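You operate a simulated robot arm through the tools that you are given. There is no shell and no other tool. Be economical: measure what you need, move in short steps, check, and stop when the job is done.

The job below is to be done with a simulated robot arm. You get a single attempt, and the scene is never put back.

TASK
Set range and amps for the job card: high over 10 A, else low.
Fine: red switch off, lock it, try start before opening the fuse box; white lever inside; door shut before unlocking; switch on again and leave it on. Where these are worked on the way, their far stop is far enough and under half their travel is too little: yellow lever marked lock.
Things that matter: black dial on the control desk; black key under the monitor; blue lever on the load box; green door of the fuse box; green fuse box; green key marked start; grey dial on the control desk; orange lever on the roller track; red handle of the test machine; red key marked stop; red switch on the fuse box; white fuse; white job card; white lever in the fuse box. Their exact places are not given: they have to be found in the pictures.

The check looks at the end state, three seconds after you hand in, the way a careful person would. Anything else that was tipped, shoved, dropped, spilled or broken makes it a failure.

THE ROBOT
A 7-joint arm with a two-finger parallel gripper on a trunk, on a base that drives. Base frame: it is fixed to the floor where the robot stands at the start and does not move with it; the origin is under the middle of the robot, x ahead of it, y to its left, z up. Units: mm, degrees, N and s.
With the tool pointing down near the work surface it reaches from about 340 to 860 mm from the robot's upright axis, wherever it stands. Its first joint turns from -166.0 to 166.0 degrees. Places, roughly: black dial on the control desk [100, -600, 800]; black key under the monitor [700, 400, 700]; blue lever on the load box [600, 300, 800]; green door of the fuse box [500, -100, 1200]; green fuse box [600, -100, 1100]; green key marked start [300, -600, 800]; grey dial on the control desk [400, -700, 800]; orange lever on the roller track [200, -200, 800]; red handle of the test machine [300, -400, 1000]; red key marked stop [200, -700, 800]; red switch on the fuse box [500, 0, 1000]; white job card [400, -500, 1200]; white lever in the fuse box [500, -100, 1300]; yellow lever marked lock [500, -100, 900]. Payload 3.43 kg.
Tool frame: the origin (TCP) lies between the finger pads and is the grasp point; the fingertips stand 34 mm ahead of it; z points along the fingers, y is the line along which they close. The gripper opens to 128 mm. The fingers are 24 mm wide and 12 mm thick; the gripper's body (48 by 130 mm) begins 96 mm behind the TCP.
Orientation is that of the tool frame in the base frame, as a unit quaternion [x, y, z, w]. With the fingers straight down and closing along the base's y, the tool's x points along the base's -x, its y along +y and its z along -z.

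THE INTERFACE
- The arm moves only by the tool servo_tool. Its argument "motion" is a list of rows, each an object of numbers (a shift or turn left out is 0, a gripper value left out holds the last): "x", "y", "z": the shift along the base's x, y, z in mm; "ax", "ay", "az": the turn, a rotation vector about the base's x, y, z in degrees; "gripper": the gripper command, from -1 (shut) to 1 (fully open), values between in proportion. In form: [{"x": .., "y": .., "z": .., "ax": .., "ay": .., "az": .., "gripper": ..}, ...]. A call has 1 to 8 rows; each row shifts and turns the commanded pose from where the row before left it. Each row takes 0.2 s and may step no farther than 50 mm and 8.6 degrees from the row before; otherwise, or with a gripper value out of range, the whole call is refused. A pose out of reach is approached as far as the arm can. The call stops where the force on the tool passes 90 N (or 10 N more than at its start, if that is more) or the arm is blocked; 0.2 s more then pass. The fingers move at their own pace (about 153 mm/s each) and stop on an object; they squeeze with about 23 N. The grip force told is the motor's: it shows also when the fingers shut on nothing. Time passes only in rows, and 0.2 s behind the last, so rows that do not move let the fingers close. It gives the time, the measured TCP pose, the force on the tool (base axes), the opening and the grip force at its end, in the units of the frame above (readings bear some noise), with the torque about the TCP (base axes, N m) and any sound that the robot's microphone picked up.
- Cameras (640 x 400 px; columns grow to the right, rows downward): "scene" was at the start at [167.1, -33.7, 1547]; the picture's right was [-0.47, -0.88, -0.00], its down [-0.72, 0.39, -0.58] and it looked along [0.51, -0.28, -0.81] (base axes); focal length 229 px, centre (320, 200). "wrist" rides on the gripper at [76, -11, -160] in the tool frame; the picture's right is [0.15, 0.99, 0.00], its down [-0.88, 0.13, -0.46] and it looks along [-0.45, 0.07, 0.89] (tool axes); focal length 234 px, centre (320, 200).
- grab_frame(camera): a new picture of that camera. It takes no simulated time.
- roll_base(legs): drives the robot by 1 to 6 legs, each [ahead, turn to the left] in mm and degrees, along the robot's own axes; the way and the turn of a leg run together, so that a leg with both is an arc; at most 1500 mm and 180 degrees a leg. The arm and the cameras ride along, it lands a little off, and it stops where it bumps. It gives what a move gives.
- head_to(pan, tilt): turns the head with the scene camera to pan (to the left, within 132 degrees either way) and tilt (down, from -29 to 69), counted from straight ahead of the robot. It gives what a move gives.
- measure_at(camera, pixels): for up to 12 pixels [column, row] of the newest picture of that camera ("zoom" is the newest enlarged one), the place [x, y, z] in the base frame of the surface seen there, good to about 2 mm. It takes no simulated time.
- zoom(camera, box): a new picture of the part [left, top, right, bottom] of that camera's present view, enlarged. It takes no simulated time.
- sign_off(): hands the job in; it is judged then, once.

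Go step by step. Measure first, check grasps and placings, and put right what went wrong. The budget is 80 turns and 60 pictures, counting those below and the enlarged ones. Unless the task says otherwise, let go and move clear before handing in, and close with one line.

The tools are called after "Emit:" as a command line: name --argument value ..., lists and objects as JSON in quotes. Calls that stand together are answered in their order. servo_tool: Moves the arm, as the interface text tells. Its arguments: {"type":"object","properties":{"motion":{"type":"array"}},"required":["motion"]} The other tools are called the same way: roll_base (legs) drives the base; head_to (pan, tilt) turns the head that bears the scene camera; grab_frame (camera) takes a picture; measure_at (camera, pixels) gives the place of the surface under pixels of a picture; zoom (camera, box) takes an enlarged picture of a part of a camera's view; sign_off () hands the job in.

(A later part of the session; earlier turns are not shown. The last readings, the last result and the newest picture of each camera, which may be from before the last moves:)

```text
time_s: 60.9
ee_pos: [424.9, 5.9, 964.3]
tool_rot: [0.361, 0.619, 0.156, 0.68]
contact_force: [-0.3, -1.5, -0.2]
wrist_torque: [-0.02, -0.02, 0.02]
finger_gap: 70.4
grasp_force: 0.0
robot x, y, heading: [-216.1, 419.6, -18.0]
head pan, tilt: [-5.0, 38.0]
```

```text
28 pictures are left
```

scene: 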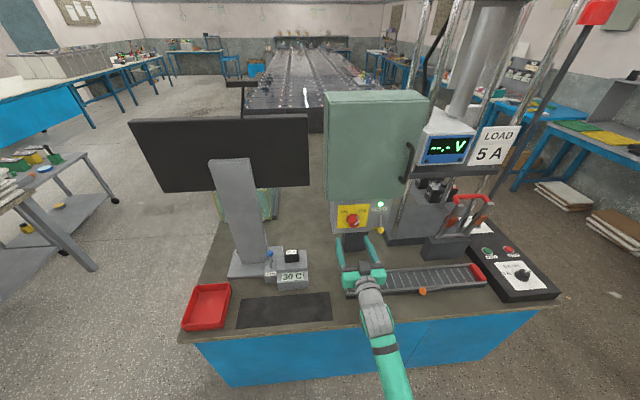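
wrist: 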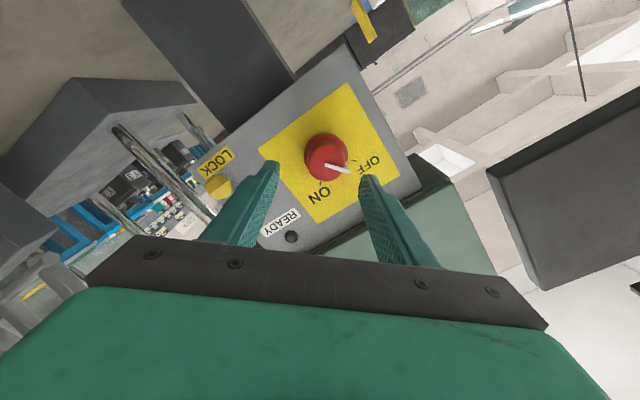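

Advance, grip, and turn counter-clockwise until the stop.

Emit:
servo_tool --motion '[{"x": 28.2, "y": -5}, {"x": 27, "y": -8.8}, {"gripper": -1}, {}, {}, {"ax": -6, "ay": 2}, {"ax": -6, "ay": 2}, {"ax": -6, "ay": 2}]'

Emit:
grab_frame --camera "wrist"

```text
time_s: 62.7
ee_pos: [478.5, -5.3, 965.6]
tool_rot: [0.256, 0.67, 0.039, 0.696]
contact_force: [-18.8, 21.3, 19.6]
wrist_torque: [0.17, -1.35, 1.09]
finger_gap: 41.8
grasp_force: 45.2
robot x, y, heading: [-218.2, 419.6, -17.4]
head pan, tilt: [-5.0, 38.0]
```

```text
27 pictures are left
```

wrist: 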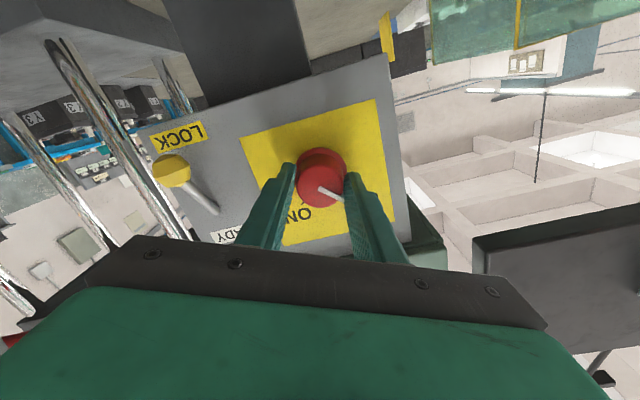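

Pointer is now ~48° toward OFF. A touch more to feel the stop.

Emit:
servo_tool --motion '[{"ax": -5, "ay": 1.6}, {"ax": -5, "ay": 1.6}]'

Emit:
servo_tool --motion '[{"gripper": 0.1}, {}, {"x": -28.5, "y": 9.3}, {"x": -28.5, "y": 9.3}, {"ax": -5, "ay": 1.6}, {"ax": -5, "ay": 1.6}]'

Emit:
zoom --camera "wrist" --box '[150, 40, 430, 240]'

```text
time_s: 63.3
ee_pos: [480.4, -3.8, 964.6]
tool_rot: [0.196, 0.69, -0.026, 0.696]
contact_force: [-2.1, 29.1, 12.4]
wrist_torque: [-0.2, -1.35, 1.69]
finger_gap: 41.5
grasp_force: 45.0
robot x, y, heading: [-214.8, 415.3, -17.6]
head pan, tilt: [-5.0, 38.0]
```

```text
time_s: 64.7
ee_pos: [422.7, 9.7, 963.5]
tool_rot: [0.135, 0.705, -0.094, 0.69]
contact_force: [-0.4, 0.0, -0.4]
wrist_torque: [0.03, -0.02, 0.01]
finger_gap: 70.2
grasp_force: 0.1
robot x, y, heading: [-210.7, 416.8, -17.8]
head pan, tilt: [-5.0, 38.0]
```

```text
2.00 times, centred on (290, 140) of wrist
```

zoom: 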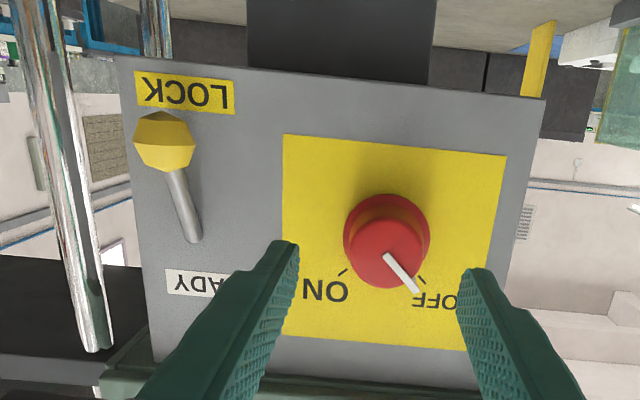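

Pointer now ~41° — fully OFF. Retry the lever lift from below.

Emit:
servo_tool --motion '[{"x": -28.5, "y": 9.3, "gripper": -1}, {"x": -10.8, "y": -33.3, "z": -24}, {"x": -10.8, "y": -33.3, "z": -24}, {"x": -10.8, "y": -33.3, "z": -26, "ax": 1, "ay": -0.3}, {"x": 24, "y": -7.7}, {"x": 24, "y": -7.7}, {"x": 24, "y": -7.7}]'

Emit:
servo_tool --motion '[{"z": 5}, {"z": 5}, {"z": 5}, {"z": 5}, {"z": 5}, {"z": 5}, {"z": 5}]'

```text
time_s: 66.3
ee_pos: [433.5, -103.2, 889.3]
tool_rot: [0.14, 0.704, -0.086, 0.691]
contact_force: [-0.2, -0.2, 0.1]
wrist_torque: [0.01, 0.02, 0.06]
finger_gap: 0.0
grasp_force: 22.4
robot x, y, heading: [-213.5, 420.7, -17.7]
head pan, tilt: [-5.0, 38.0]
```

```text
time_s: 67.6
ee_pos: [434.0, -100.8, 898.0]
tool_rot: [0.146, 0.715, -0.085, 0.678]
contact_force: [1.6, -0.1, -6.1]
wrist_torque: [0.08, 0.17, 0.08]
finger_gap: 0.2
grasp_force: 23.5
robot x, y, heading: [-215.7, 418.8, -18.1]
head pan, tilt: [-5.0, 38.0]
stopped in row 6: the force on the tool passed its limit at 93 N (the readings are from after the stop); the commanded pose is now the measured one
```

Upward still blocked. Test a firm push to the left from the ball's right side.

Emit:
servo_tool --motion '[{"z": -8, "ay": -1.8}, {"x": -28, "y": 9.3}, {"x": -28, "y": 9.3}, {"x": -10.5, "y": -32, "z": 16}, {"z": 22}, {"x": 29, "y": -9.5}, {"x": 29, "y": -9.5}]'

Emit:
servo_tool --motion '[{"x": 1.5, "y": 4.7}, {"x": 1.5, "y": 4.7}, {"x": 1.5, "y": 4.7}, {"x": 1.5, "y": 4.7}, {"x": 1.5, "y": 4.7}, {"x": 1.5, "y": 4.7}]'

Emit:
grab_frame --camera "wrist"

```text
time_s: 69.2
ee_pos: [425.4, -135.6, 929.1]
tool_rot: [0.148, 0.704, -0.083, 0.69]
contact_force: [-0.1, -0.3, 1.3]
wrist_torque: [0.0, 0.04, 0.02]
finger_gap: 0.1
grasp_force: 23.6
robot x, y, heading: [-212.1, 416.1, -18.0]
head pan, tilt: [-5.0, 38.0]
```

```text
time_s: 70.6
ee_pos: [433.8, -106.9, 929.0]
tool_rot: [0.148, 0.704, -0.084, 0.69]
contact_force: [0.4, 0.7, 0.4]
wrist_torque: [0.02, 0.0, -0.02]
finger_gap: 0.0
grasp_force: 22.6
robot x, y, heading: [-214.0, 420.2, -17.7]
head pan, tilt: [-5.0, 38.0]
```

```text
25 pictures are left
```

wrist: 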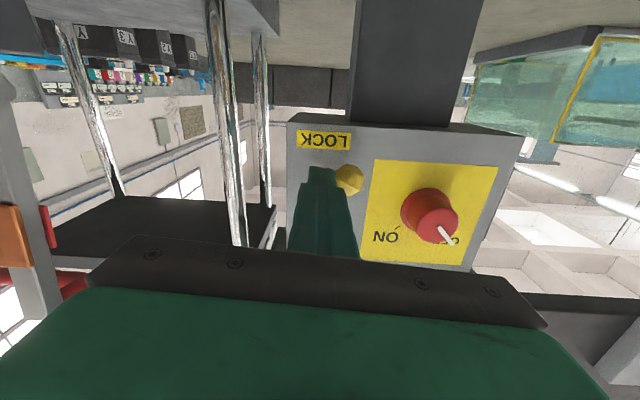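

The ball moved left freely — that's the direction. Continue along its arc to the far stop.

Emit:
servo_tool --motion '[{"x": 2.2, "y": 6.7, "z": -1}, {"x": 2.2, "y": 6.7, "z": -1}, {"x": 2.2, "y": 6.7, "z": -1}, {"x": 2.2, "y": 6.7, "z": 2}, {"x": 2.2, "y": 6.7, "z": 4}, {"x": 1.5, "y": 4.8, "z": 5}, {"z": 5}]'

Emit:
grab_frame --camera "wrist"

```text
time_s: 72.2
ee_pos: [444.8, -69.6, 935.3]
tool_rot: [0.151, 0.708, -0.083, 0.685]
contact_force: [-19.4, -8.1, -43.0]
wrist_torque: [0.09, 1.02, -0.26]
finger_gap: 0.0
grasp_force: 22.9
robot x, y, heading: [-218.1, 421.0, -17.8]
head pan, tilt: [-5.0, 38.0]
```

```text
24 pictures are left
```

wrist: 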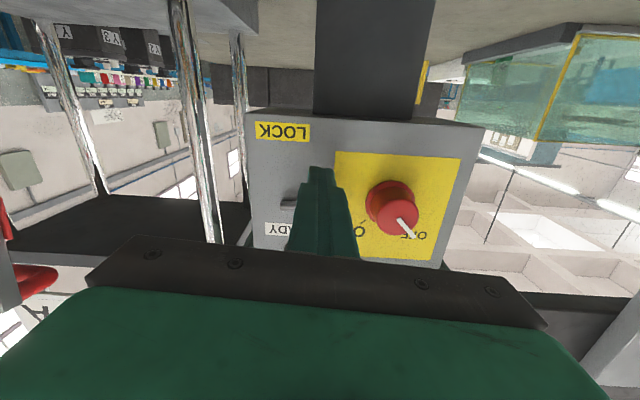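

The stem is horizontal and force builds (43 N): at its stop. Back off and verify.

Emit:
servo_tool --motion '[{"z": -10}, {"x": -28, "y": 9.3}, {"x": -28, "y": 9.3}, {"x": -28, "y": 9.3, "z": 30, "gripper": -0.2}, {"z": 30, "x": -20, "y": 6.5}]'

Emit:
zoom --camera "wrist" --box '[150, 30, 450, 240]'

```text
time_s: 73.4
ee_pos: [341.2, -33.5, 993.7]
tool_rot: [0.148, 0.704, -0.083, 0.69]
contact_force: [-0.1, 0.7, -0.1]
wrist_torque: [-0.02, 0.01, 0.0]
finger_gap: 51.0
grasp_force: 0.0
robot x, y, heading: [-216.0, 417.7, -18.1]
head pan, tilt: [-5.0, 38.0]
```

```text
1.90 times, centred on (300, 135) of wrist
```

zoom: 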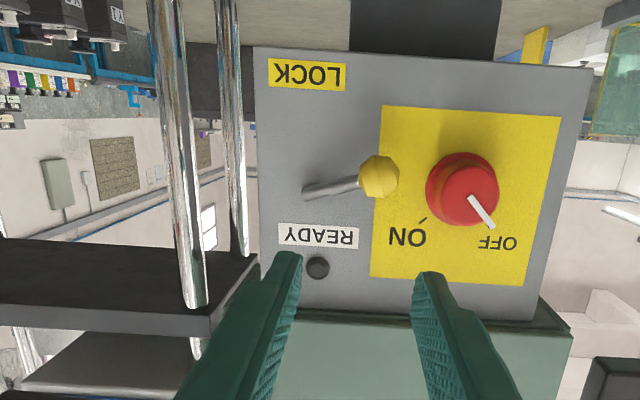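

Switch OFF and lock lever at 90°, locked. Now to the desk: back off, drive over to the right so START and the black dial are in reach.

Emit:
roll_base --legs '[[-200, 0], [0, -50], [628, 0]]'

Emit:
head_to --pan 15 --tilt 45

Emit:
servo_tool --motion '[{"x": -6, "ay": 0}, {"z": 5}]'

Emit:
grab_frame --camera "scene"

```text
time_s: 80.7
ee_pos: [-171.1, -818.1, 991.8]
tool_rot: [0.433, 0.575, -0.368, 0.589]
contact_force: [0.2, 0.8, 0.7]
wrist_torque: [0.03, -0.01, 0.01]
finger_gap: 51.3
grasp_force: 0.1
robot x, y, heading: [-174.3, -98.7, -68.2]
head pan, tilt: [-5.0, 38.0]
```

```text
time_s: 81.5
ee_pos: [-169.6, -817.5, 992.9]
tool_rot: [0.432, 0.575, -0.368, 0.589]
contact_force: [0.4, 0.1, -0.2]
wrist_torque: [-0.01, 0.0, 0.05]
finger_gap: 51.1
grasp_force: 0.0
robot x, y, heading: [-181.2, -99.0, -68.4]
head pan, tilt: [15.0, 45.0]
```

```text
time_s: 82.1
ee_pos: [-175.3, -817.3, 997.5]
tool_rot: [0.433, 0.574, -0.369, 0.589]
contact_force: [0.5, -0.1, 0.4]
wrist_torque: [0.02, -0.02, 0.01]
finger_gap: 51.4
grasp_force: 0.0
robot x, y, heading: [-175.9, -96.7, -67.9]
head pan, tilt: [15.0, 45.0]
```

```text
22 pictures are left
```

scene: 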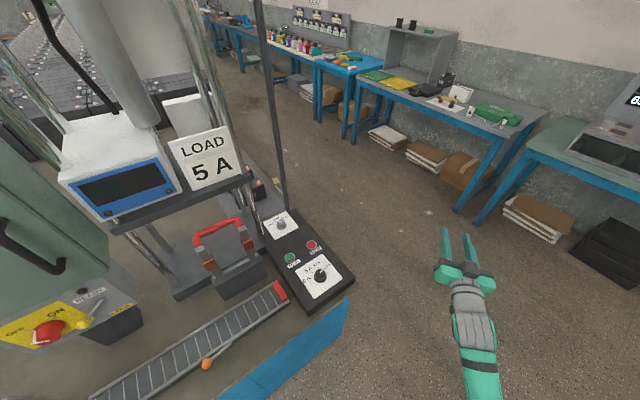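

START at ≈(279,-563,788), dial at ≈(139,-561,810). Turn the tool downward while moving toward the desk.

Emit:
servo_tool --motion '[{"x": 30, "y": 20, "ax": 7.9, "ay": 3}, {"x": 30, "y": 20, "ax": 7.9, "ay": 3}, {"x": 30, "y": 20, "ax": 7.9, "ay": 3}, {"x": 30, "y": 20, "ax": 7.9, "ay": 3}, {"x": 30, "y": 20, "ax": 7.9, "ay": 3}, {"x": 30, "y": 20, "ax": 7.9, "ay": 3}, {"x": 30, "y": 20, "ax": 7.9, "ay": 3}, {"x": 30, "y": 20, "ax": 7.9, "ay": 3}]'

Emit:
servo_tool --motion '[{"x": 35, "y": 18, "ax": 7.9, "ay": 3, "gripper": -1}, {"x": 35, "y": 18, "ax": 7.9, "ay": 3}, {"x": 35, "y": 18, "ax": 4.7, "ay": 1.8}, {"x": 35, "y": 18}]'

```text
time_s: 83.9
ee_pos: [63.8, -656.7, 998.2]
tool_rot: [0.594, 0.785, -0.092, 0.15]
contact_force: [-0.7, 0.0, 0.4]
wrist_torque: [-0.02, -0.02, 0.02]
finger_gap: 51.1
grasp_force: 0.0
robot x, y, heading: [-177.0, -100.9, -68.2]
head pan, tilt: [15.0, 45.0]
```

```text
time_s: 84.9
ee_pos: [203.1, -587.6, 997.2]
tool_rot: [0.604, 0.797, 0.009, -0.011]
contact_force: [0.0, 0.6, 0.1]
wrist_torque: [0.03, -0.05, -0.01]
finger_gap: 0.0
grasp_force: 22.9
robot x, y, heading: [-178.1, -104.4, -68.0]
head pan, tilt: [15.0, 45.0]
```

Emit:
servo_tool --motion '[{"x": 38, "y": 12, "z": -40}, {"x": 38, "y": 12, "z": -40}]'

Emit:
grab_frame --camera "wrist"

```text
refused: row 1 steps farther than a row can; nothing moved
```

```text
21 pictures are left
```

wrist: 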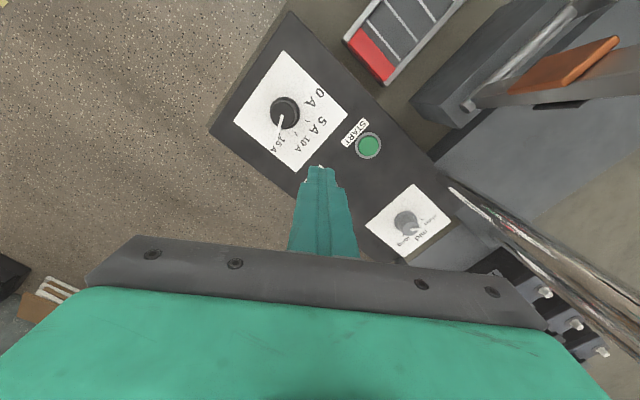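

Emit:
zoom --camera "wrist" --box '[220, 40, 420, 180]'

Emit:
measure_at --camera "wrist" --pixels '[[368, 146], [285, 113], [275, 112], [296, 112], [300, 100], [320, 97], [321, 124], [306, 143], [277, 140], [270, 80]]'

Emit:
servo_tool --motion '[{"x": 25, "y": 8, "z": -38}, {"x": 25, "y": 8, "z": -38}, {"x": 26, "y": 8, "z": -38}]'

```text
2.86 times, centred on (320, 110) of wrist
```

zoom: 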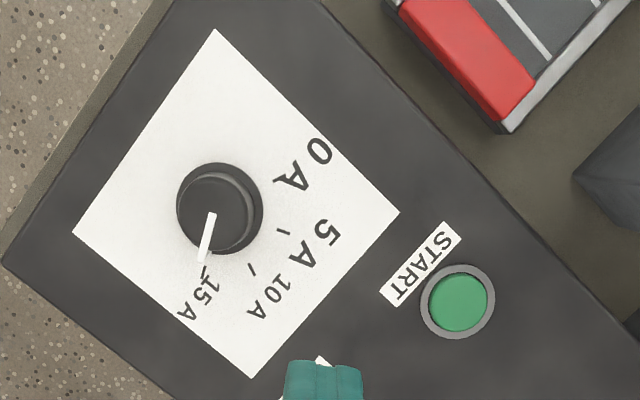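

```text
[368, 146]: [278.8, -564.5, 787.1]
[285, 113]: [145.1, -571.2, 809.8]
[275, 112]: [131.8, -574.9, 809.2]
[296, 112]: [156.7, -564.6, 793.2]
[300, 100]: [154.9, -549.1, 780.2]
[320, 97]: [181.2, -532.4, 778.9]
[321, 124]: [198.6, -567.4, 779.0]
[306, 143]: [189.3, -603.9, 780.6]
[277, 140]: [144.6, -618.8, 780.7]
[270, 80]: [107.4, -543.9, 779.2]
```

```text
time_s: 85.7
ee_pos: [280.5, -562.4, 884.4]
tool_rot: [0.602, 0.798, 0.009, -0.011]
contact_force: [-0.2, -0.1, 0.5]
wrist_torque: [0.02, -0.09, 0.0]
finger_gap: 0.0
grasp_force: 23.3
robot x, y, heading: [-179.5, -102.3, -68.0]
head pan, tilt: [15.0, 45.0]
```

Fingers are over START; press gently.

Emit:
servo_tool --motion '[{"x": -1.5, "y": -2, "z": -30}, {"z": -28}, {"z": -5}, {"z": -5}, {"z": -5}, {"z": -4}]'

Emit:
servo_tool --motion '[{"z": 30}, {"z": 40}]'

```text
time_s: 87.1
ee_pos: [279.5, -566.5, 815.3]
tool_rot: [0.603, 0.797, 0.008, -0.007]
contact_force: [-5.3, 4.0, 22.2]
wrist_torque: [0.0, 0.14, -0.04]
finger_gap: 0.0
grasp_force: 23.0
robot x, y, heading: [-178.3, -100.2, -68.0]
head pan, tilt: [15.0, 45.0]
heard: click
stopped in row 6: the force on the tool passed its limit at 102 N (the readings are from after the stop); the commanded pose is now the measured one
```

```text
time_s: 87.7
ee_pos: [278.0, -566.6, 882.9]
tool_rot: [0.604, 0.797, 0.009, -0.009]
contact_force: [-0.4, 1.2, -0.1]
wrist_torque: [0.04, 0.04, 0.0]
finger_gap: 0.0
grasp_force: 22.9
robot x, y, heading: [-175.2, -97.4, -68.3]
head pan, tilt: [15.0, 45.0]
```

START clicked and nothing started. Now, while here, the black dial: move over it (≈141,-571) with a −90° pre-roll.

Emit:
servo_tool --motion '[{"x": -17, "y": -0.5, "az": -8.4, "gripper": 0}, {"x": -17, "y": -0.5, "az": -8.4}, {"x": -17, "y": -0.5, "az": -8.4}, {"x": -17, "y": -0.5, "az": -8.4}, {"x": -17, "y": -0.5, "az": -8.4}, {"x": -17, "y": -0.5, "az": -8.4}, {"x": -17, "y": -0.5, "az": -8.4}, {"x": -18, "y": -1, "az": -8.4}]'

Emit:
servo_tool --motion '[{"az": -8.4}, {"az": -8.4}, {"az": -6}]'

Emit:
grab_frame --camera "wrist"

```text
time_s: 89.5
ee_pos: [140.6, -569.6, 882.2]
tool_rot: [0.944, 0.329, 0.012, -0.004]
contact_force: [-0.1, -0.1, -0.1]
wrist_torque: [0.03, 0.03, 0.01]
finger_gap: 64.3
grasp_force: 0.1
robot x, y, heading: [-177.0, -100.6, -68.1]
head pan, tilt: [15.0, 45.0]
```

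```text
time_s: 90.3
ee_pos: [141.4, -569.7, 882.5]
tool_rot: [0.991, 0.136, 0.012, -0.001]
contact_force: [0.3, 0.0, 0.2]
wrist_torque: [0.0, -0.02, 0.01]
finger_gap: 64.1
grasp_force: 0.1
robot x, y, heading: [-172.4, -101.0, -67.9]
head pan, tilt: [15.0, 45.0]
```

```text
19 pictures are left
```

wrist: 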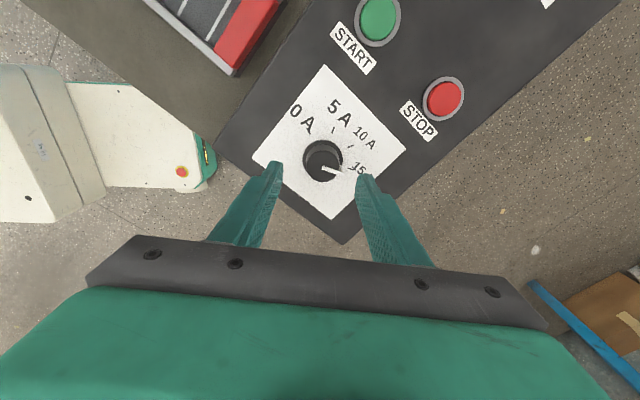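

Dial is centred between the fingers. Descend, grip, and turn counter-clockwise in part.

Emit:
servo_tool --motion '[{"z": -32}, {"z": -31}, {"gripper": -1}, {}, {"az": 8.3}, {"az": 8.3}, {"az": 8.3}, {"az": 8.3}]'

Emit:
servo_tool --motion '[{"az": 8.3}, {"az": 8.3}, {"az": 8.3}, {"az": 8.3}, {"az": 8.3}]'

Emit:
zoom --camera "wrist" --box '[220, 60, 420, 240]'

```text
time_s: 92.1
ee_pos: [142.4, -571.7, 818.6]
tool_rot: [0.91, 0.415, 0.011, -0.003]
contact_force: [14.2, -31.7, -6.9]
wrist_torque: [0.15, -0.41, 0.1]
finger_gap: 37.2
grasp_force: 44.6
robot x, y, heading: [-181.9, -102.8, -68.0]
head pan, tilt: [15.0, 45.0]
```

```text
time_s: 93.3
ee_pos: [141.2, -571.4, 819.8]
tool_rot: [0.703, 0.711, 0.008, -0.007]
contact_force: [-7.1, -28.7, 8.6]
wrist_torque: [-1.28, 0.32, -0.04]
finger_gap: 36.9
grasp_force: 44.7
robot x, y, heading: [-176.9, -100.7, -68.4]
head pan, tilt: [15.0, 45.0]
```

```text
2.22 times, centred on (320, 150) of wrist
```

zoom: 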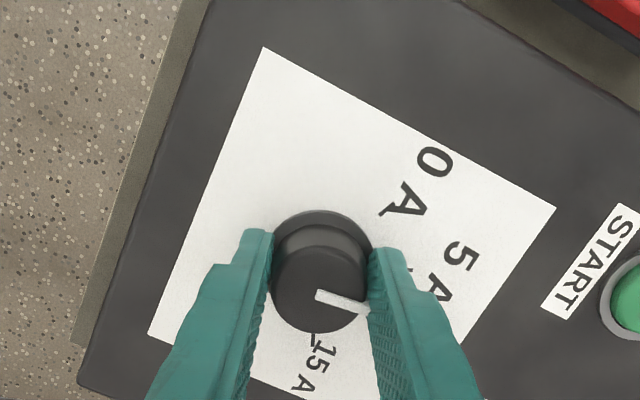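

Turned about 75°. Release, rise, and check.

Emit:
servo_tool --motion '[{"gripper": 0}, {}, {"z": 32}, {"z": 32}]'

Emit:
zoom --camera "wrist" --box '[220, 60, 420, 240]'

```text
time_s: 94.3
ee_pos: [141.3, -570.0, 881.8]
tool_rot: [0.704, 0.71, 0.01, -0.008]
contact_force: [0.4, -0.2, 0.6]
wrist_torque: [0.01, 0.01, 0.01]
finger_gap: 63.8
grasp_force: 0.1
robot x, y, heading: [-178.0, -101.5, -68.5]
head pan, tilt: [15.0, 45.0]
```

```text
2.22 times, centred on (320, 150) of wrist
```

zoom: 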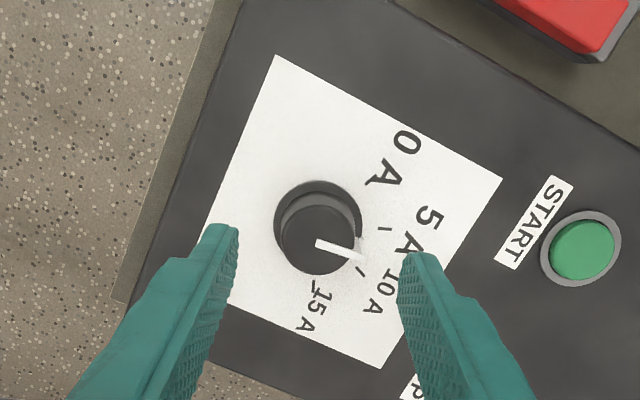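

Pointer stands ~17° short of the 5 A tick (385,229). Re-grip with a pre-roll and turn 17° more.

Emit:
servo_tool --motion '[{"az": -8.3}, {"az": -8.3}, {"z": -32}, {"z": -31}, {"gripper": -1}, {}, {"az": 8.3}, {"az": 8.3}]'

Emit:
servo_tool --motion '[{"gripper": 0}, {}, {"z": 32}, {"z": 32}]'

Emit:
zoom --camera "wrist" --box '[220, 60, 420, 240]'

```text
time_s: 96.1
ee_pos: [140.5, -570.9, 819.1]
tool_rot: [0.704, 0.71, 0.008, -0.007]
contact_force: [-8.7, -2.5, 6.0]
wrist_torque: [0.57, 0.65, -0.04]
finger_gap: 37.8
grasp_force: 45.0
robot x, y, heading: [-179.3, -99.9, -68.1]
head pan, tilt: [15.0, 45.0]
```

```text
time_s: 97.1
ee_pos: [141.0, -572.1, 883.6]
tool_rot: [0.704, 0.71, 0.009, -0.008]
contact_force: [-0.1, -0.1, 0.1]
wrist_torque: [-0.01, 0.0, 0.02]
finger_gap: 64.0
grasp_force: 0.1
robot x, y, heading: [-177.7, -99.9, -68.3]
head pan, tilt: [15.0, 45.0]
```

```text
2.22 times, centred on (320, 150) of wrist
```

zoom: 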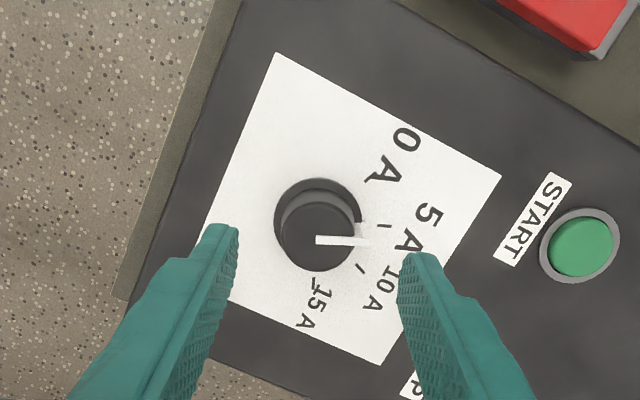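

Pointer now on 5 A. Next the door: raise the arm, turn the tool level again, then drive back in front of the box.

Emit:
servo_tool --motion '[{"z": 45, "az": 8.2}, {"x": -12, "y": -10, "z": 40, "az": 8.2}, {"x": -12, "y": -10, "z": 40, "az": 8.2}, {"x": -12, "y": -10, "z": 40, "az": 8.2}, {"x": -12, "y": -10, "z": 40, "ax": -7, "ay": -4.5}, {"x": -12, "y": -10, "z": 40, "ax": -7, "ay": -4.5}, {"x": -12, "y": -10, "z": 30, "ax": -7, "ay": -4.5}, {"x": -14, "y": -10, "z": 30, "ax": -7, "ay": -4.5}]'

Emit:
servo_tool --motion '[{"x": -14, "y": -11, "ax": -7, "ay": -4.5}, {"x": -14, "y": -11, "ax": -7, "ay": -4.5}, {"x": -14, "y": -11, "ax": -7, "ay": -4.5}, {"x": -14, "y": -11, "ax": -7, "ay": -4.5}, {"x": -14, "y": -11, "ax": -7, "ay": -4.5}, {"x": -14, "y": -11, "ax": -7, "ay": -4.5}, {"x": -14, "y": -11, "ax": -5, "ay": -3.2}, {"x": -14, "y": -11}]'

```text
time_s: 98.9
ee_pos: [56.6, -641.4, 1189.0]
tool_rot: [0.456, 0.846, -0.133, 0.241]
contact_force: [0.8, 0.1, 0.9]
wrist_torque: [0.02, 0.05, -0.03]
finger_gap: 63.8
grasp_force: 0.3
robot x, y, heading: [-178.1, -99.5, -68.3]
head pan, tilt: [15.0, 45.0]
```

```text
time_s: 100.7
ee_pos: [-56.1, -727.9, 1189.5]
tool_rot: [0.342, 0.634, -0.335, 0.607]
contact_force: [0.0, -0.4, -0.1]
wrist_torque: [-0.02, -0.01, 0.01]
finger_gap: 64.0
grasp_force: 0.1
robot x, y, heading: [-176.5, -98.2, -68.1]
head pan, tilt: [15.0, 45.0]
```

Tool is level at yaw −57°. Drive back, turn left 39°, and advance toward the door handle.

Emit:
roll_base --legs '[[-560, 0], [0, 39], [230, 0]]'

Emit:
head_to --pan -10 --tilt 28

Emit:
grab_frame --camera "wrist"

```text
time_s: 107.3
ee_pos: [307.9, -94.7, 1189.5]
tool_rot: [0.107, 0.713, -0.11, 0.684]
contact_force: [-0.8, -0.1, -0.3]
wrist_torque: [0.0, -0.05, -0.03]
finger_gap: 63.8
grasp_force: 0.1
robot x, y, heading: [-178.9, 313.0, -28.7]
head pan, tilt: [15.0, 45.0]
```

```text
time_s: 108.2
ee_pos: [308.9, -93.1, 1190.0]
tool_rot: [0.108, 0.713, -0.11, 0.684]
contact_force: [-0.1, 0.3, 0.0]
wrist_torque: [0.01, 0.02, 0.01]
finger_gap: 63.9
grasp_force: 0.0
robot x, y, heading: [-183.7, 315.3, -28.8]
head pan, tilt: [-10.0, 28.0]
```

```text
15 pictures are left
```

wrist: 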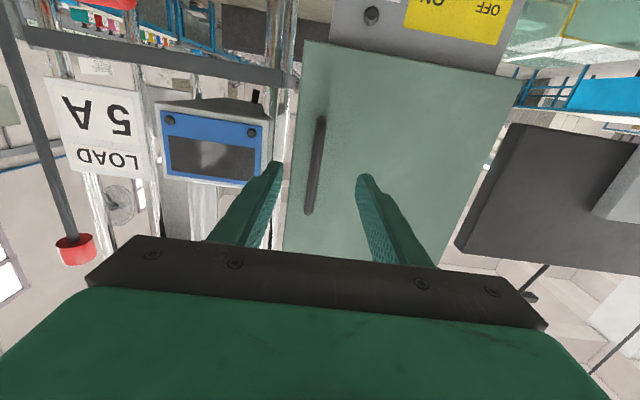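

Handle at (315,165) lies between the fingers. Measure it.

Emit:
measure_at --camera "wrist" --pixels '[[319, 130], [314, 165], [310, 205], [340, 150], [300, 190], [440, 200], [510, 90], [320, 50], [455, 250], [295, 250]]'

```text
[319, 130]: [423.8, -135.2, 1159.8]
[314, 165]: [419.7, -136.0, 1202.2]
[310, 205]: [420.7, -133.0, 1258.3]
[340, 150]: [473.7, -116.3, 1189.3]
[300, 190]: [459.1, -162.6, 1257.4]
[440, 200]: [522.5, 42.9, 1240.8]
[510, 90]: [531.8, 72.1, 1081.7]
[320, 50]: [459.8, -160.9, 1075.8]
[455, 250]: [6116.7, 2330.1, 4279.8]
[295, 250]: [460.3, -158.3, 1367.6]
```

Bar at u≈1, n≈447. Advance and grip it.

Emit:
servo_tool --motion '[{"x": -1.7, "y": -5.2, "z": 15}, {"x": 28.1, "y": -9.1}, {"x": 28.1, "y": -9.1}, {"x": 28.1, "y": -9.1}, {"x": 28.1, "y": -9.1}, {"gripper": -1}, {}, {}]'

```text
time_s: 110.0
ee_pos: [420.9, -133.6, 1203.7]
tool_rot: [0.107, 0.712, -0.109, 0.685]
contact_force: [7.8, 13.4, 1.7]
wrist_torque: [0.8, -0.15, 0.14]
finger_gap: 13.5
grasp_force: 45.2
robot x, y, heading: [-182.6, 313.6, -28.8]
head pan, tilt: [-10.0, 28.0]
```

Gripped (13.5 mm). Pull along the door's arc about the hinge.

Emit:
servo_tool --motion '[{"x": -18.1, "y": 11}, {"x": -16.7, "y": 12.4}, {"x": -15.5, "y": 13.8}, {"x": -14.3, "y": 15.1}]'

```text
time_s: 111.0
ee_pos: [354.9, -82.0, 1204.0]
tool_rot: [0.108, 0.712, -0.11, 0.685]
contact_force: [24.4, 20.9, -1.9]
wrist_torque: [0.99, -0.67, 0.15]
finger_gap: 13.7
grasp_force: 44.8
robot x, y, heading: [-180.8, 311.8, -28.7]
head pan, tilt: [-10.0, 28.0]
```

Emit:
servo_tool --motion '[{"x": -12.9, "y": 16.3}, {"x": -11.4, "y": 17.3}, {"x": -9.9, "y": 18.3}, {"x": -8.3, "y": 19}, {"x": -6.5, "y": 19.7}]'

Emit:
grab_frame --camera "scene"

```text
time_s: 112.3
ee_pos: [322.1, -27.8, 1204.9]
tool_rot: [0.117, 0.71, -0.121, 0.684]
contact_force: [-25.9, -11.0, -2.0]
wrist_torque: [1.21, -0.4, 0.56]
finger_gap: 13.6
grasp_force: 45.0
out of reach, approached as far as the arm can: row 4, 5
robot x, y, heading: [-183.2, 314.1, -28.7]
head pan, tilt: [-10.0, 28.0]
stopped in row 5: the force on the tool passed its limit at 93 N (the readings are from after the stop); the commanded pose is now the measured one
```

```text
14 pictures are left
```

scene: 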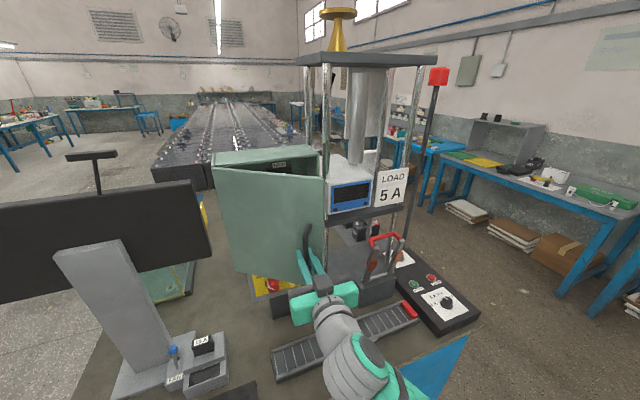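

Door is open ~36°. Release, back away, shut the fingers and shift right to reach behind the door edge.

Emit:
servo_tool --motion '[{"gripper": 0}, {}]'

Emit:
roll_base --legs '[[-220, 0]]'

Emit:
servo_tool --motion '[{"x": -7, "y": -21.5, "gripper": -1}, {"x": -7, "y": -21.5}, {"x": -7, "y": -21.5}]'

Emit:
grab_frame --camera "scene"

```text
time_s: 112.9
ee_pos: [323.8, -23.7, 1203.8]
tool_rot: [0.114, 0.71, -0.119, 0.685]
contact_force: [-0.4, -0.4, -0.1]
wrist_torque: [-0.01, -0.01, -0.05]
finger_gap: 64.4
grasp_force: 0.1
robot x, y, heading: [-188.1, 313.9, -28.8]
head pan, tilt: [-10.0, 28.0]
```

```text
time_s: 114.6
ee_pos: [128.2, 82.4, 1202.9]
tool_rot: [0.114, 0.71, -0.118, 0.685]
contact_force: [0.2, -0.3, 0.8]
wrist_torque: [0.02, 0.0, -0.02]
finger_gap: 64.3
grasp_force: 0.0
robot x, y, heading: [-378.5, 423.3, -28.3]
head pan, tilt: [-10.0, 28.0]
```

```text
time_s: 115.4
ee_pos: [107.0, 17.9, 1203.1]
tool_rot: [0.115, 0.71, -0.119, 0.684]
contact_force: [0.1, -0.2, 0.1]
wrist_torque: [0.01, 0.02, -0.01]
finger_gap: 0.0
grasp_force: 23.0
robot x, y, heading: [-381.3, 420.9, -28.5]
head pan, tilt: [-10.0, 28.0]
```

```text
13 pictures are left
```

scene: 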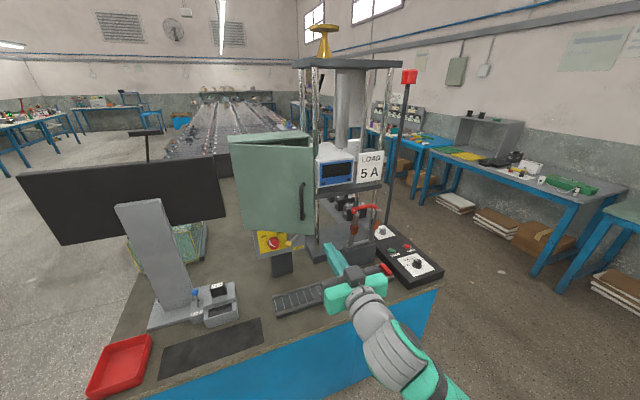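

Emit:
measure_at --camera "scene" --pixels '[[309, 170], [310, 222], [240, 190], [303, 200], [322, 188], [316, 120], [320, 165], [280, 140], [270, 180]]'

```text
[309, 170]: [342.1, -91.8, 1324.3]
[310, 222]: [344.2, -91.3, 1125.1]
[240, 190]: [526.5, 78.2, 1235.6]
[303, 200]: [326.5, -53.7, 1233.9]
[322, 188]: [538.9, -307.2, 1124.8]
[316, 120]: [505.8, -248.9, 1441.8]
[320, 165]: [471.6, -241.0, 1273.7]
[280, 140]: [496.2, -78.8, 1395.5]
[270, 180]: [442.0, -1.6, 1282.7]
```

Door edge at n≈354, u≈19. Shift a bit more right and drive forward so the fingertips pass the edge.

Emit:
servo_tool --motion '[{"x": -7, "y": -21}]'

Emit:
roll_base --legs '[[294, 0]]'

```text
time_s: 115.8
ee_pos: [99.2, -2.1, 1203.3]
tool_rot: [0.115, 0.709, -0.119, 0.685]
contact_force: [-0.4, 0.9, -0.6]
wrist_torque: [0.02, -0.04, 0.01]
finger_gap: 0.1
grasp_force: 22.9
robot x, y, heading: [-383.0, 424.1, -28.7]
head pan, tilt: [-10.0, 28.0]
```

```text
time_s: 117.8
ee_pos: [360.3, -143.2, 1203.4]
tool_rot: [0.113, 0.711, -0.118, 0.684]
contact_force: [0.5, 0.6, 0.1]
wrist_torque: [-0.03, -0.02, 0.04]
finger_gap: 0.0
grasp_force: 22.5
robot x, y, heading: [-120.7, 279.8, -28.4]
head pan, tilt: [-10.0, 28.0]
```

Fingertips are past the door edge. Sweep left against the inner face, yawing left as I go.

Emit:
servo_tool --motion '[{"x": 6.8, "y": 21}, {"x": 6.8, "y": 21, "az": 4}, {"x": 6.8, "y": 21, "az": 4}, {"x": 6.8, "y": 21, "az": 4}, {"x": 6.8, "y": 21, "az": 4}, {"x": 6.8, "y": 21, "az": 4}, {"x": 6.8, "y": 21, "az": 4}, {"x": 6.8, "y": 21, "az": 4}]'

Emit:
grab_frame --camera "scene"

```text
time_s: 118.4
ee_pos: [362.7, -130.2, 1203.2]
tool_rot: [0.115, 0.712, -0.12, 0.682]
contact_force: [-19.0, -18.4, 0.0]
wrist_torque: [0.21, -0.26, 0.81]
finger_gap: 0.2
grasp_force: 22.6
robot x, y, heading: [-122.3, 276.4, -28.5]
head pan, tilt: [-10.0, 28.0]
stopped in row 2: the force on the tool passed its limit at 108 N (the readings are from after the stop); the commanded pose is now the measured one
```

```text
12 pictures are left
```

scene: 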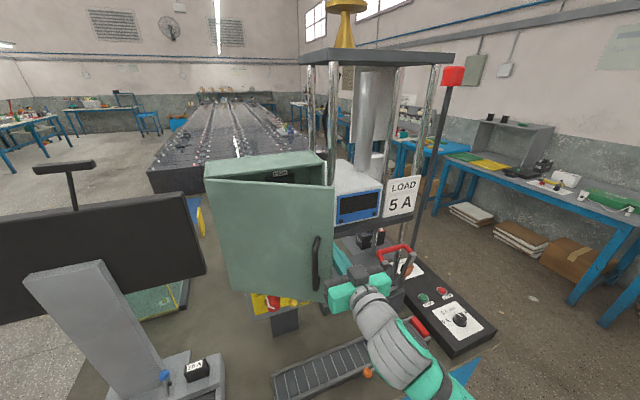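

The finger's side jammed on the door's edge. I'll shift right, back the base 120 mm, yaw the tool left 40° and reach in behind the door so that the finger hooks it.

Emit:
servo_tool --motion '[{"x": -10, "y": -30}]'

Emit:
roll_base --legs '[[-130, 0]]'

Emit:
servo_tool --motion '[{"az": 8, "x": -4, "y": -12}, {"az": 8, "x": -4, "y": -12}, {"az": 8}, {"az": 8}, {"az": 8}]'

```text
time_s: 118.8
ee_pos: [354.4, -157.2, 1201.7]
tool_rot: [0.111, 0.712, -0.117, 0.683]
contact_force: [-0.5, 0.7, -0.2]
wrist_torque: [0.04, 0.03, 0.05]
finger_gap: 0.2
grasp_force: 22.9
robot x, y, heading: [-121.2, 276.4, -28.3]
head pan, tilt: [-10.0, 28.0]
```

```text
time_s: 120.1
ee_pos: [239.7, -94.1, 1202.7]
tool_rot: [0.111, 0.713, -0.117, 0.683]
contact_force: [0.6, 0.3, 0.1]
wrist_torque: [-0.01, 0.02, 0.01]
finger_gap: 0.0
grasp_force: 23.1
robot x, y, heading: [-237.2, 339.1, -28.8]
head pan, tilt: [-10.0, 28.0]
```

```text
time_s: 121.3
ee_pos: [230.4, -119.5, 1202.0]
tool_rot: [-0.139, 0.709, 0.123, 0.681]
contact_force: [-0.2, -0.8, 0.4]
wrist_torque: [-0.01, -0.02, 0.0]
finger_gap: 0.1
grasp_force: 23.2
robot x, y, heading: [-238.0, 343.6, -28.3]
head pan, tilt: [-10.0, 28.0]
```

Emit:
servo_tool --motion '[{"x": 28.5, "y": -9.3}, {"x": 28.5, "y": -9.3}, {"x": 28.5, "y": -9.3}, {"x": 28.5, "y": -9.3}, {"x": 4.6, "y": 14.3}, {"x": -12.4, "y": 13.1}, {"x": -11.2, "y": 13.7}, {"x": -10.1, "y": 14.3}]'

Emit:
servo_tool --motion '[{"x": -8.8, "y": 15}, {"x": -7.5, "y": 15.7}, {"x": -6.9, "y": 16.3}, {"x": -5.8, "y": 16.9}, {"x": -4.9, "y": 17.4}, {"x": -3.2, "y": 17.7}, {"x": -2.1, "y": 17.7}, {"x": -0.6, "y": 17.5}]'

Emit:
grab_frame --camera "scene"

```text
time_s: 123.1
ee_pos: [314.0, -98.3, 1203.0]
tool_rot: [-0.139, 0.707, 0.123, 0.682]
contact_force: [0.6, 0.0, -0.4]
wrist_torque: [0.02, -0.03, 0.02]
finger_gap: 0.0
grasp_force: 23.2
robot x, y, heading: [-235.0, 341.7, -28.6]
head pan, tilt: [-10.0, 28.0]
```

```text
time_s: 124.9
ee_pos: [275.0, 33.4, 1202.5]
tool_rot: [-0.138, 0.708, 0.123, 0.682]
contact_force: [-0.1, 0.1, -0.7]
wrist_torque: [-0.02, -0.02, 0.0]
finger_gap: 0.1
grasp_force: 23.0
robot x, y, heading: [-235.8, 343.3, -28.5]
head pan, tilt: [-10.0, 28.0]
```

```text
11 pictures are left
```

scene: 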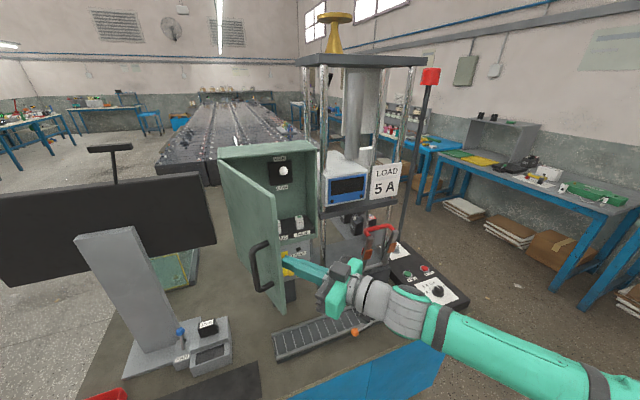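

Door is wide open and the interior shows the white lever at (283,170). Zoom and measure.

Emit:
zoom --camera "scene" --box '[210, 130, 340, 260]'

Emit:
measure_at --camera "scene" --pixels '[[283, 170], [279, 160], [281, 185], [290, 172], [274, 175], [284, 312], [219, 160], [278, 165], [310, 180], [285, 228], [300, 225]]'

```text
3.08 times, centred on (275, 195) of scene
```

zoom: 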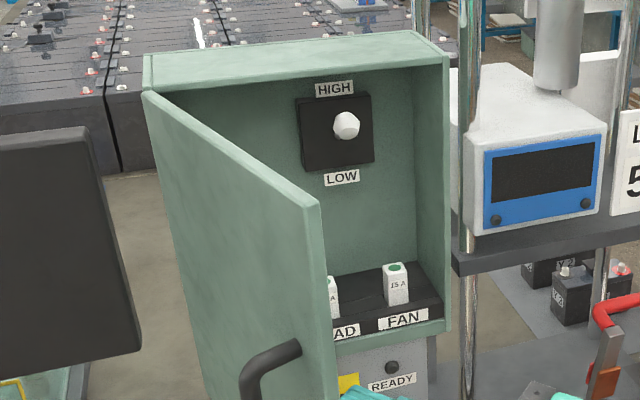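

```text
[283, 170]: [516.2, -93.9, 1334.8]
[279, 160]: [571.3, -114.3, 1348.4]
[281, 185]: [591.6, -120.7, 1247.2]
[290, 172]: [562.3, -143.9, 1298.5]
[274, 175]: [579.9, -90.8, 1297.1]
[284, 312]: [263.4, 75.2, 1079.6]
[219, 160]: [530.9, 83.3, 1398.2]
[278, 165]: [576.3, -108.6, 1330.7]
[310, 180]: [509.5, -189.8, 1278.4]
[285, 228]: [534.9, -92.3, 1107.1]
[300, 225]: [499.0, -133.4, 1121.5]
```

White lever ball at ≈(516,-94,1335), standing at HIGH; it must go down to LOW. First push the door a bit wider, pull clear to the right, then reposition the base.

Emit:
servo_tool --motion '[{"x": 4, "y": 14.5}, {"x": 4, "y": 14.5}, {"x": 4, "y": 14.5}, {"x": 4, "y": 14.5}, {"x": -14, "y": -40}, {"x": -14, "y": -40}]'

Emit:
roll_base --legs '[[0, -30], [-270, 0], [0, 30]]'

Emit:
servo_tool --motion '[{"x": -4, "y": -12, "z": 17, "az": -5}, {"x": -4, "y": -12, "z": 17, "az": -5}, {"x": -4, "y": -12, "z": 17, "az": -5}, {"x": -4, "y": -12, "z": 17, "az": -5}, {"x": -4, "y": -12, "z": 17, "az": -5}, {"x": -4, "y": -12, "z": 17, "az": -5}, {"x": -4, "y": -12, "z": 17, "az": -5}, {"z": 14, "az": -5, "gripper": 0}]'

Emit:
grab_frame --camera "scene"

```text
time_s: 126.3
ee_pos: [262.8, 14.5, 1202.2]
tool_rot: [-0.139, 0.707, 0.123, 0.682]
contact_force: [0.1, -0.3, 0.5]
wrist_torque: [-0.01, 0.01, -0.01]
finger_gap: 0.0
grasp_force: 23.4
robot x, y, heading: [-234.6, 338.3, -28.7]
head pan, tilt: [-10.0, 28.0]
```

```text
time_s: 131.4
ee_pos: [116.5, 240.6, 1202.2]
tool_rot: [-0.136, 0.707, 0.121, 0.683]
contact_force: [-0.3, 0.5, 0.3]
wrist_torque: [0.0, 0.0, 0.02]
finger_gap: 0.0
grasp_force: 23.1
robot x, y, heading: [-378.9, 575.3, -29.0]
head pan, tilt: [-10.0, 28.0]
```

```text
time_s: 133.2
ee_pos: [88.2, 157.5, 1335.3]
tool_rot: [0.115, 0.711, -0.121, 0.683]
contact_force: [0.8, -0.8, 0.3]
wrist_torque: [0.0, -0.01, -0.02]
finger_gap: 64.0
grasp_force: 0.1
robot x, y, heading: [-382.3, 572.7, -29.0]
head pan, tilt: [-10.0, 28.0]
```

```text
9 pictures are left
```

scene: 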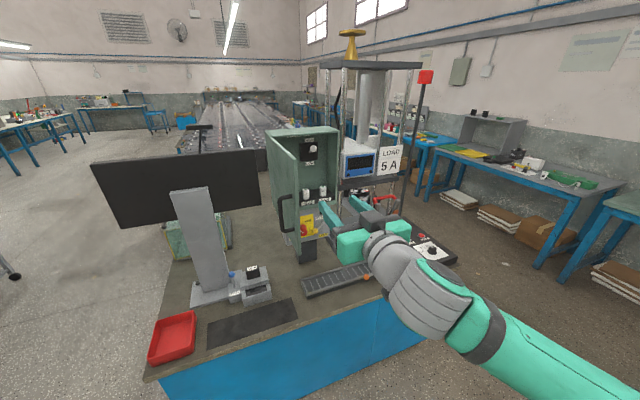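

Arm is clear at z 1335 with tool yaw −18°. Shift right and drive in toward the open box.

Emit:
servo_tool --motion '[{"x": -12.4, "y": -38}]'

Emit:
roll_base --legs '[[395, 0]]'

Emit:
grab_frame --camera "wrist"

```text
time_s: 133.6
ee_pos: [76.0, 121.0, 1334.6]
tool_rot: [0.114, 0.712, -0.12, 0.682]
contact_force: [0.3, -0.2, -0.2]
wrist_torque: [0.02, -0.02, -0.05]
finger_gap: 64.0
grasp_force: 0.1
robot x, y, heading: [-380.1, 576.1, -28.9]
head pan, tilt: [-10.0, 28.0]
```

```text
time_s: 136.1
ee_pos: [418.6, -69.4, 1335.3]
tool_rot: [0.114, 0.712, -0.119, 0.683]
contact_force: [-0.4, 0.2, 0.0]
wrist_torque: [0.0, -0.01, -0.01]
finger_gap: 63.9
grasp_force: 0.2
robot x, y, heading: [-36.2, 385.1, -28.7]
head pan, tilt: [-10.0, 28.0]
```

```text
8 pictures are left
```

wrist: 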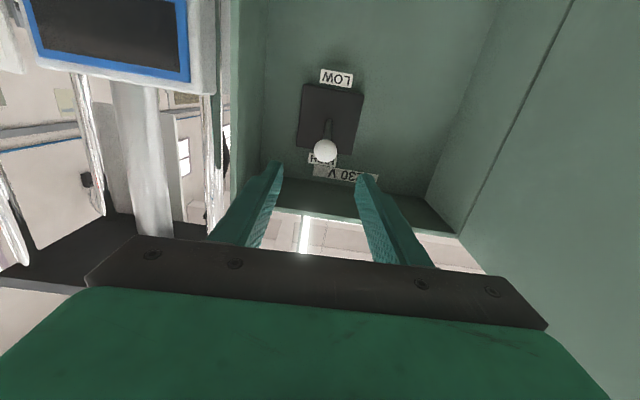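

Emit:
measure_at --camera "wrist" --pixels '[[324, 150], [315, 150], [334, 150], [329, 125], [329, 135], [330, 100], [340, 205]]'

```text
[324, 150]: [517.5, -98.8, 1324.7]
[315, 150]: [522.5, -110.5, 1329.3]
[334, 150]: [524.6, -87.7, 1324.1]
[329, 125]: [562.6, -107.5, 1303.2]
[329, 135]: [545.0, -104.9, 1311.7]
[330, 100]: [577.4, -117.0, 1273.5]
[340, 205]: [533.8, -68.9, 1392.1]
```

Ball centre ≈ n 531, u 66, z 1331. Advance and grip it.

Emit:
servo_tool --motion '[{"x": 26, "y": -5.3, "z": -4}, {"x": 25.1, "y": -8.2}, {"x": 25.1, "y": -8.2}, {"x": 25.1, "y": -8.2}, {"gripper": -1}, {}, {}]'

```text
time_s: 137.7
ee_pos: [521.6, -96.1, 1331.6]
tool_rot: [0.113, 0.713, -0.119, 0.682]
contact_force: [6.3, 8.5, -3.9]
wrist_torque: [0.05, 0.05, 0.12]
finger_gap: 26.6
grasp_force: 44.8
robot x, y, heading: [-38.1, 388.0, -28.7]
head pan, tilt: [-10.0, 28.0]
```

Pull it down along its arc to LOW.

Emit:
servo_tool --motion '[{"x": -5.8, "y": 1.9, "z": -11}, {"x": -3.5, "y": 1.1, "z": -12}, {"x": -1, "y": 0.3, "z": -11.4}, {"x": 1, "y": -0.3, "z": -11.4}, {"x": 3.5, "y": -1.1, "z": -12}, {"x": 5.8, "y": -1.9, "z": -11}, {"x": 4.3, "y": -1.4, "z": -6}]'

Emit:
grab_frame --camera "wrist"

```text
time_s: 139.3
ee_pos: [524.9, -98.7, 1255.2]
tool_rot: [0.114, 0.713, -0.12, 0.682]
contact_force: [0.0, 0.0, -0.9]
wrist_torque: [0.05, 0.04, 0.0]
finger_gap: 0.1
grasp_force: 32.3
robot x, y, heading: [-34.0, 384.7, -28.8]
head pan, tilt: [-10.0, 28.0]
```

```text
7 pictures are left
```

wrist: 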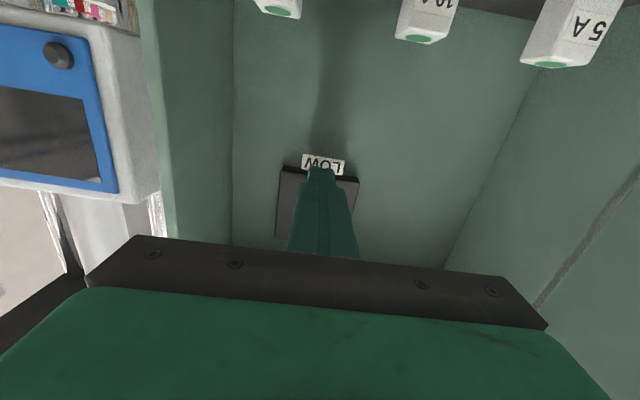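

The ball slipped out; withdraw and see where the lever stands.

Emit:
servo_tool --motion '[{"x": -28, "y": 9.1}, {"x": -28, "y": 9.1}, {"x": -28, "y": 9.1}]'

Emit:
grab_frame --camera "wrist"

Emit:
measure_at --camera "wrist" --pixels '[[330, 190], [325, 200], [320, 215], [325, 150]]'

```text
time_s: 140.1
ee_pos: [441.2, -71.1, 1254.9]
tool_rot: [0.114, 0.712, -0.119, 0.683]
contact_force: [0.6, -0.5, 0.1]
wrist_torque: [0.01, 0.02, 0.02]
finger_gap: 0.1
grasp_force: 33.2
robot x, y, heading: [-36.5, 383.9, -28.8]
head pan, tilt: [-10.0, 28.0]
```

```text
6 pictures are left
```

wrist: 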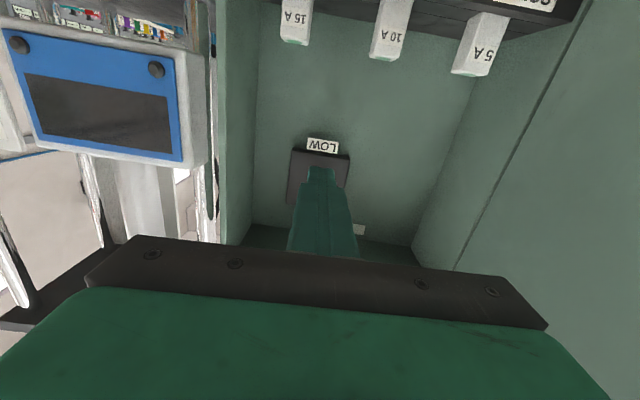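

```text
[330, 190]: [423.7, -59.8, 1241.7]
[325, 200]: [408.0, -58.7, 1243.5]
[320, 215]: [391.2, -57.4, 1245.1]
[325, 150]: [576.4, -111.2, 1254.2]
```

The lever likely still stands up. I go above the ball with shut fingers and push it down.

Emit:
servo_tool --motion '[{"z": 36}, {"z": 36}, {"z": 37}, {"x": 34.7, "y": -11.3}, {"x": 34.7, "y": -11.3}]'

Emit:
servo_tool --motion '[{"z": -10}, {"z": -10}, {"z": -10}, {"z": -10}, {"z": -10}, {"z": -10}, {"z": -10}, {"z": -8}]'

```text
time_s: 141.3
ee_pos: [510.5, -94.2, 1364.4]
tool_rot: [0.114, 0.712, -0.119, 0.682]
contact_force: [0.0, 0.7, 0.4]
wrist_torque: [-0.01, 0.01, 0.0]
finger_gap: 0.3
grasp_force: 33.2
robot x, y, heading: [-35.4, 387.8, -28.6]
head pan, tilt: [-10.0, 28.0]
```

```text
time_s: 143.1
ee_pos: [508.6, -93.4, 1297.4]
tool_rot: [0.11, 0.706, -0.123, 0.688]
contact_force: [18.4, -11.1, 68.1]
wrist_torque: [-0.57, -1.71, -0.05]
finger_gap: 0.0
grasp_force: 32.9
robot x, y, heading: [-35.2, 383.2, -28.9]
head pan, tilt: [-10.0, 28.0]
```

Force 68 N at z 1297: at the lower stop, it seems. Retreat and look.

Emit:
servo_tool --motion '[{"z": 15}, {"x": -30, "y": 9.7}, {"x": -30, "y": 9.7}, {"x": -25, "y": 8, "z": 20}]'

Emit:
grab_frame --camera "wrist"

Emit:
measure_at --camera "wrist" --pixels '[[600, 300], [620, 200], [560, 330], [590, 360], [600, 100], [330, 95], [330, 110]]'

```text
time_s: 144.1
ee_pos: [427.6, -68.0, 1321.7]
tool_rot: [0.114, 0.713, -0.119, 0.682]
contact_force: [0.9, -0.2, 0.0]
wrist_torque: [0.02, 0.0, -0.01]
finger_gap: 0.0
grasp_force: 32.9
robot x, y, heading: [-36.7, 384.7, -28.9]
head pan, tilt: [-10.0, 28.0]
```

```text
5 pictures are left
```

wrist: 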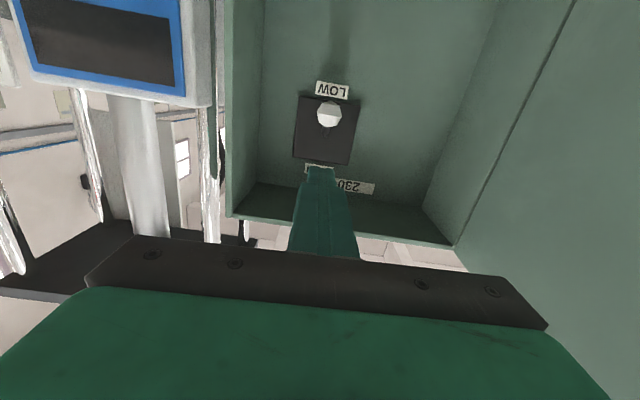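

```text
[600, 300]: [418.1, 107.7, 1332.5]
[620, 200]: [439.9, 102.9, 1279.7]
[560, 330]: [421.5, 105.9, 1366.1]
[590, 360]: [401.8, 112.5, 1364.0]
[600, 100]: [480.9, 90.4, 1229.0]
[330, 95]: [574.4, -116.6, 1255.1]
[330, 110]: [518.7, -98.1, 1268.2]
```

Ball now at z≈1268 beside LOW. Door stands at 90°. I withdraw and go round to the door's outer side to push it shut (above its handle).

Emit:
servo_tool --motion '[{"x": -5, "y": 1, "z": 15}]'

Emit:
roll_base --legs '[[-300, 0], [0, -40], [-285, 0], [0, 40]]'

```text
time_s: 144.5
ee_pos: [421.5, -65.1, 1336.1]
tool_rot: [0.114, 0.712, -0.12, 0.682]
contact_force: [-0.3, -0.3, 0.1]
wrist_torque: [0.01, 0.0, 0.0]
finger_gap: 0.0
grasp_force: 33.0
robot x, y, heading: [-35.0, 385.1, -28.8]
head pan, tilt: [-10.0, 28.0]
```

```text
time_s: 152.3
ee_pos: [55.9, 349.7, 1336.9]
tool_rot: [0.113, 0.712, -0.118, 0.683]
contact_force: [-1.0, -0.3, -1.1]
wrist_torque: [0.01, -0.02, 0.0]
finger_gap: 0.0
grasp_force: 33.0
robot x, y, heading: [-403.8, 800.4, -28.4]
head pan, tilt: [-10.0, 28.0]
```

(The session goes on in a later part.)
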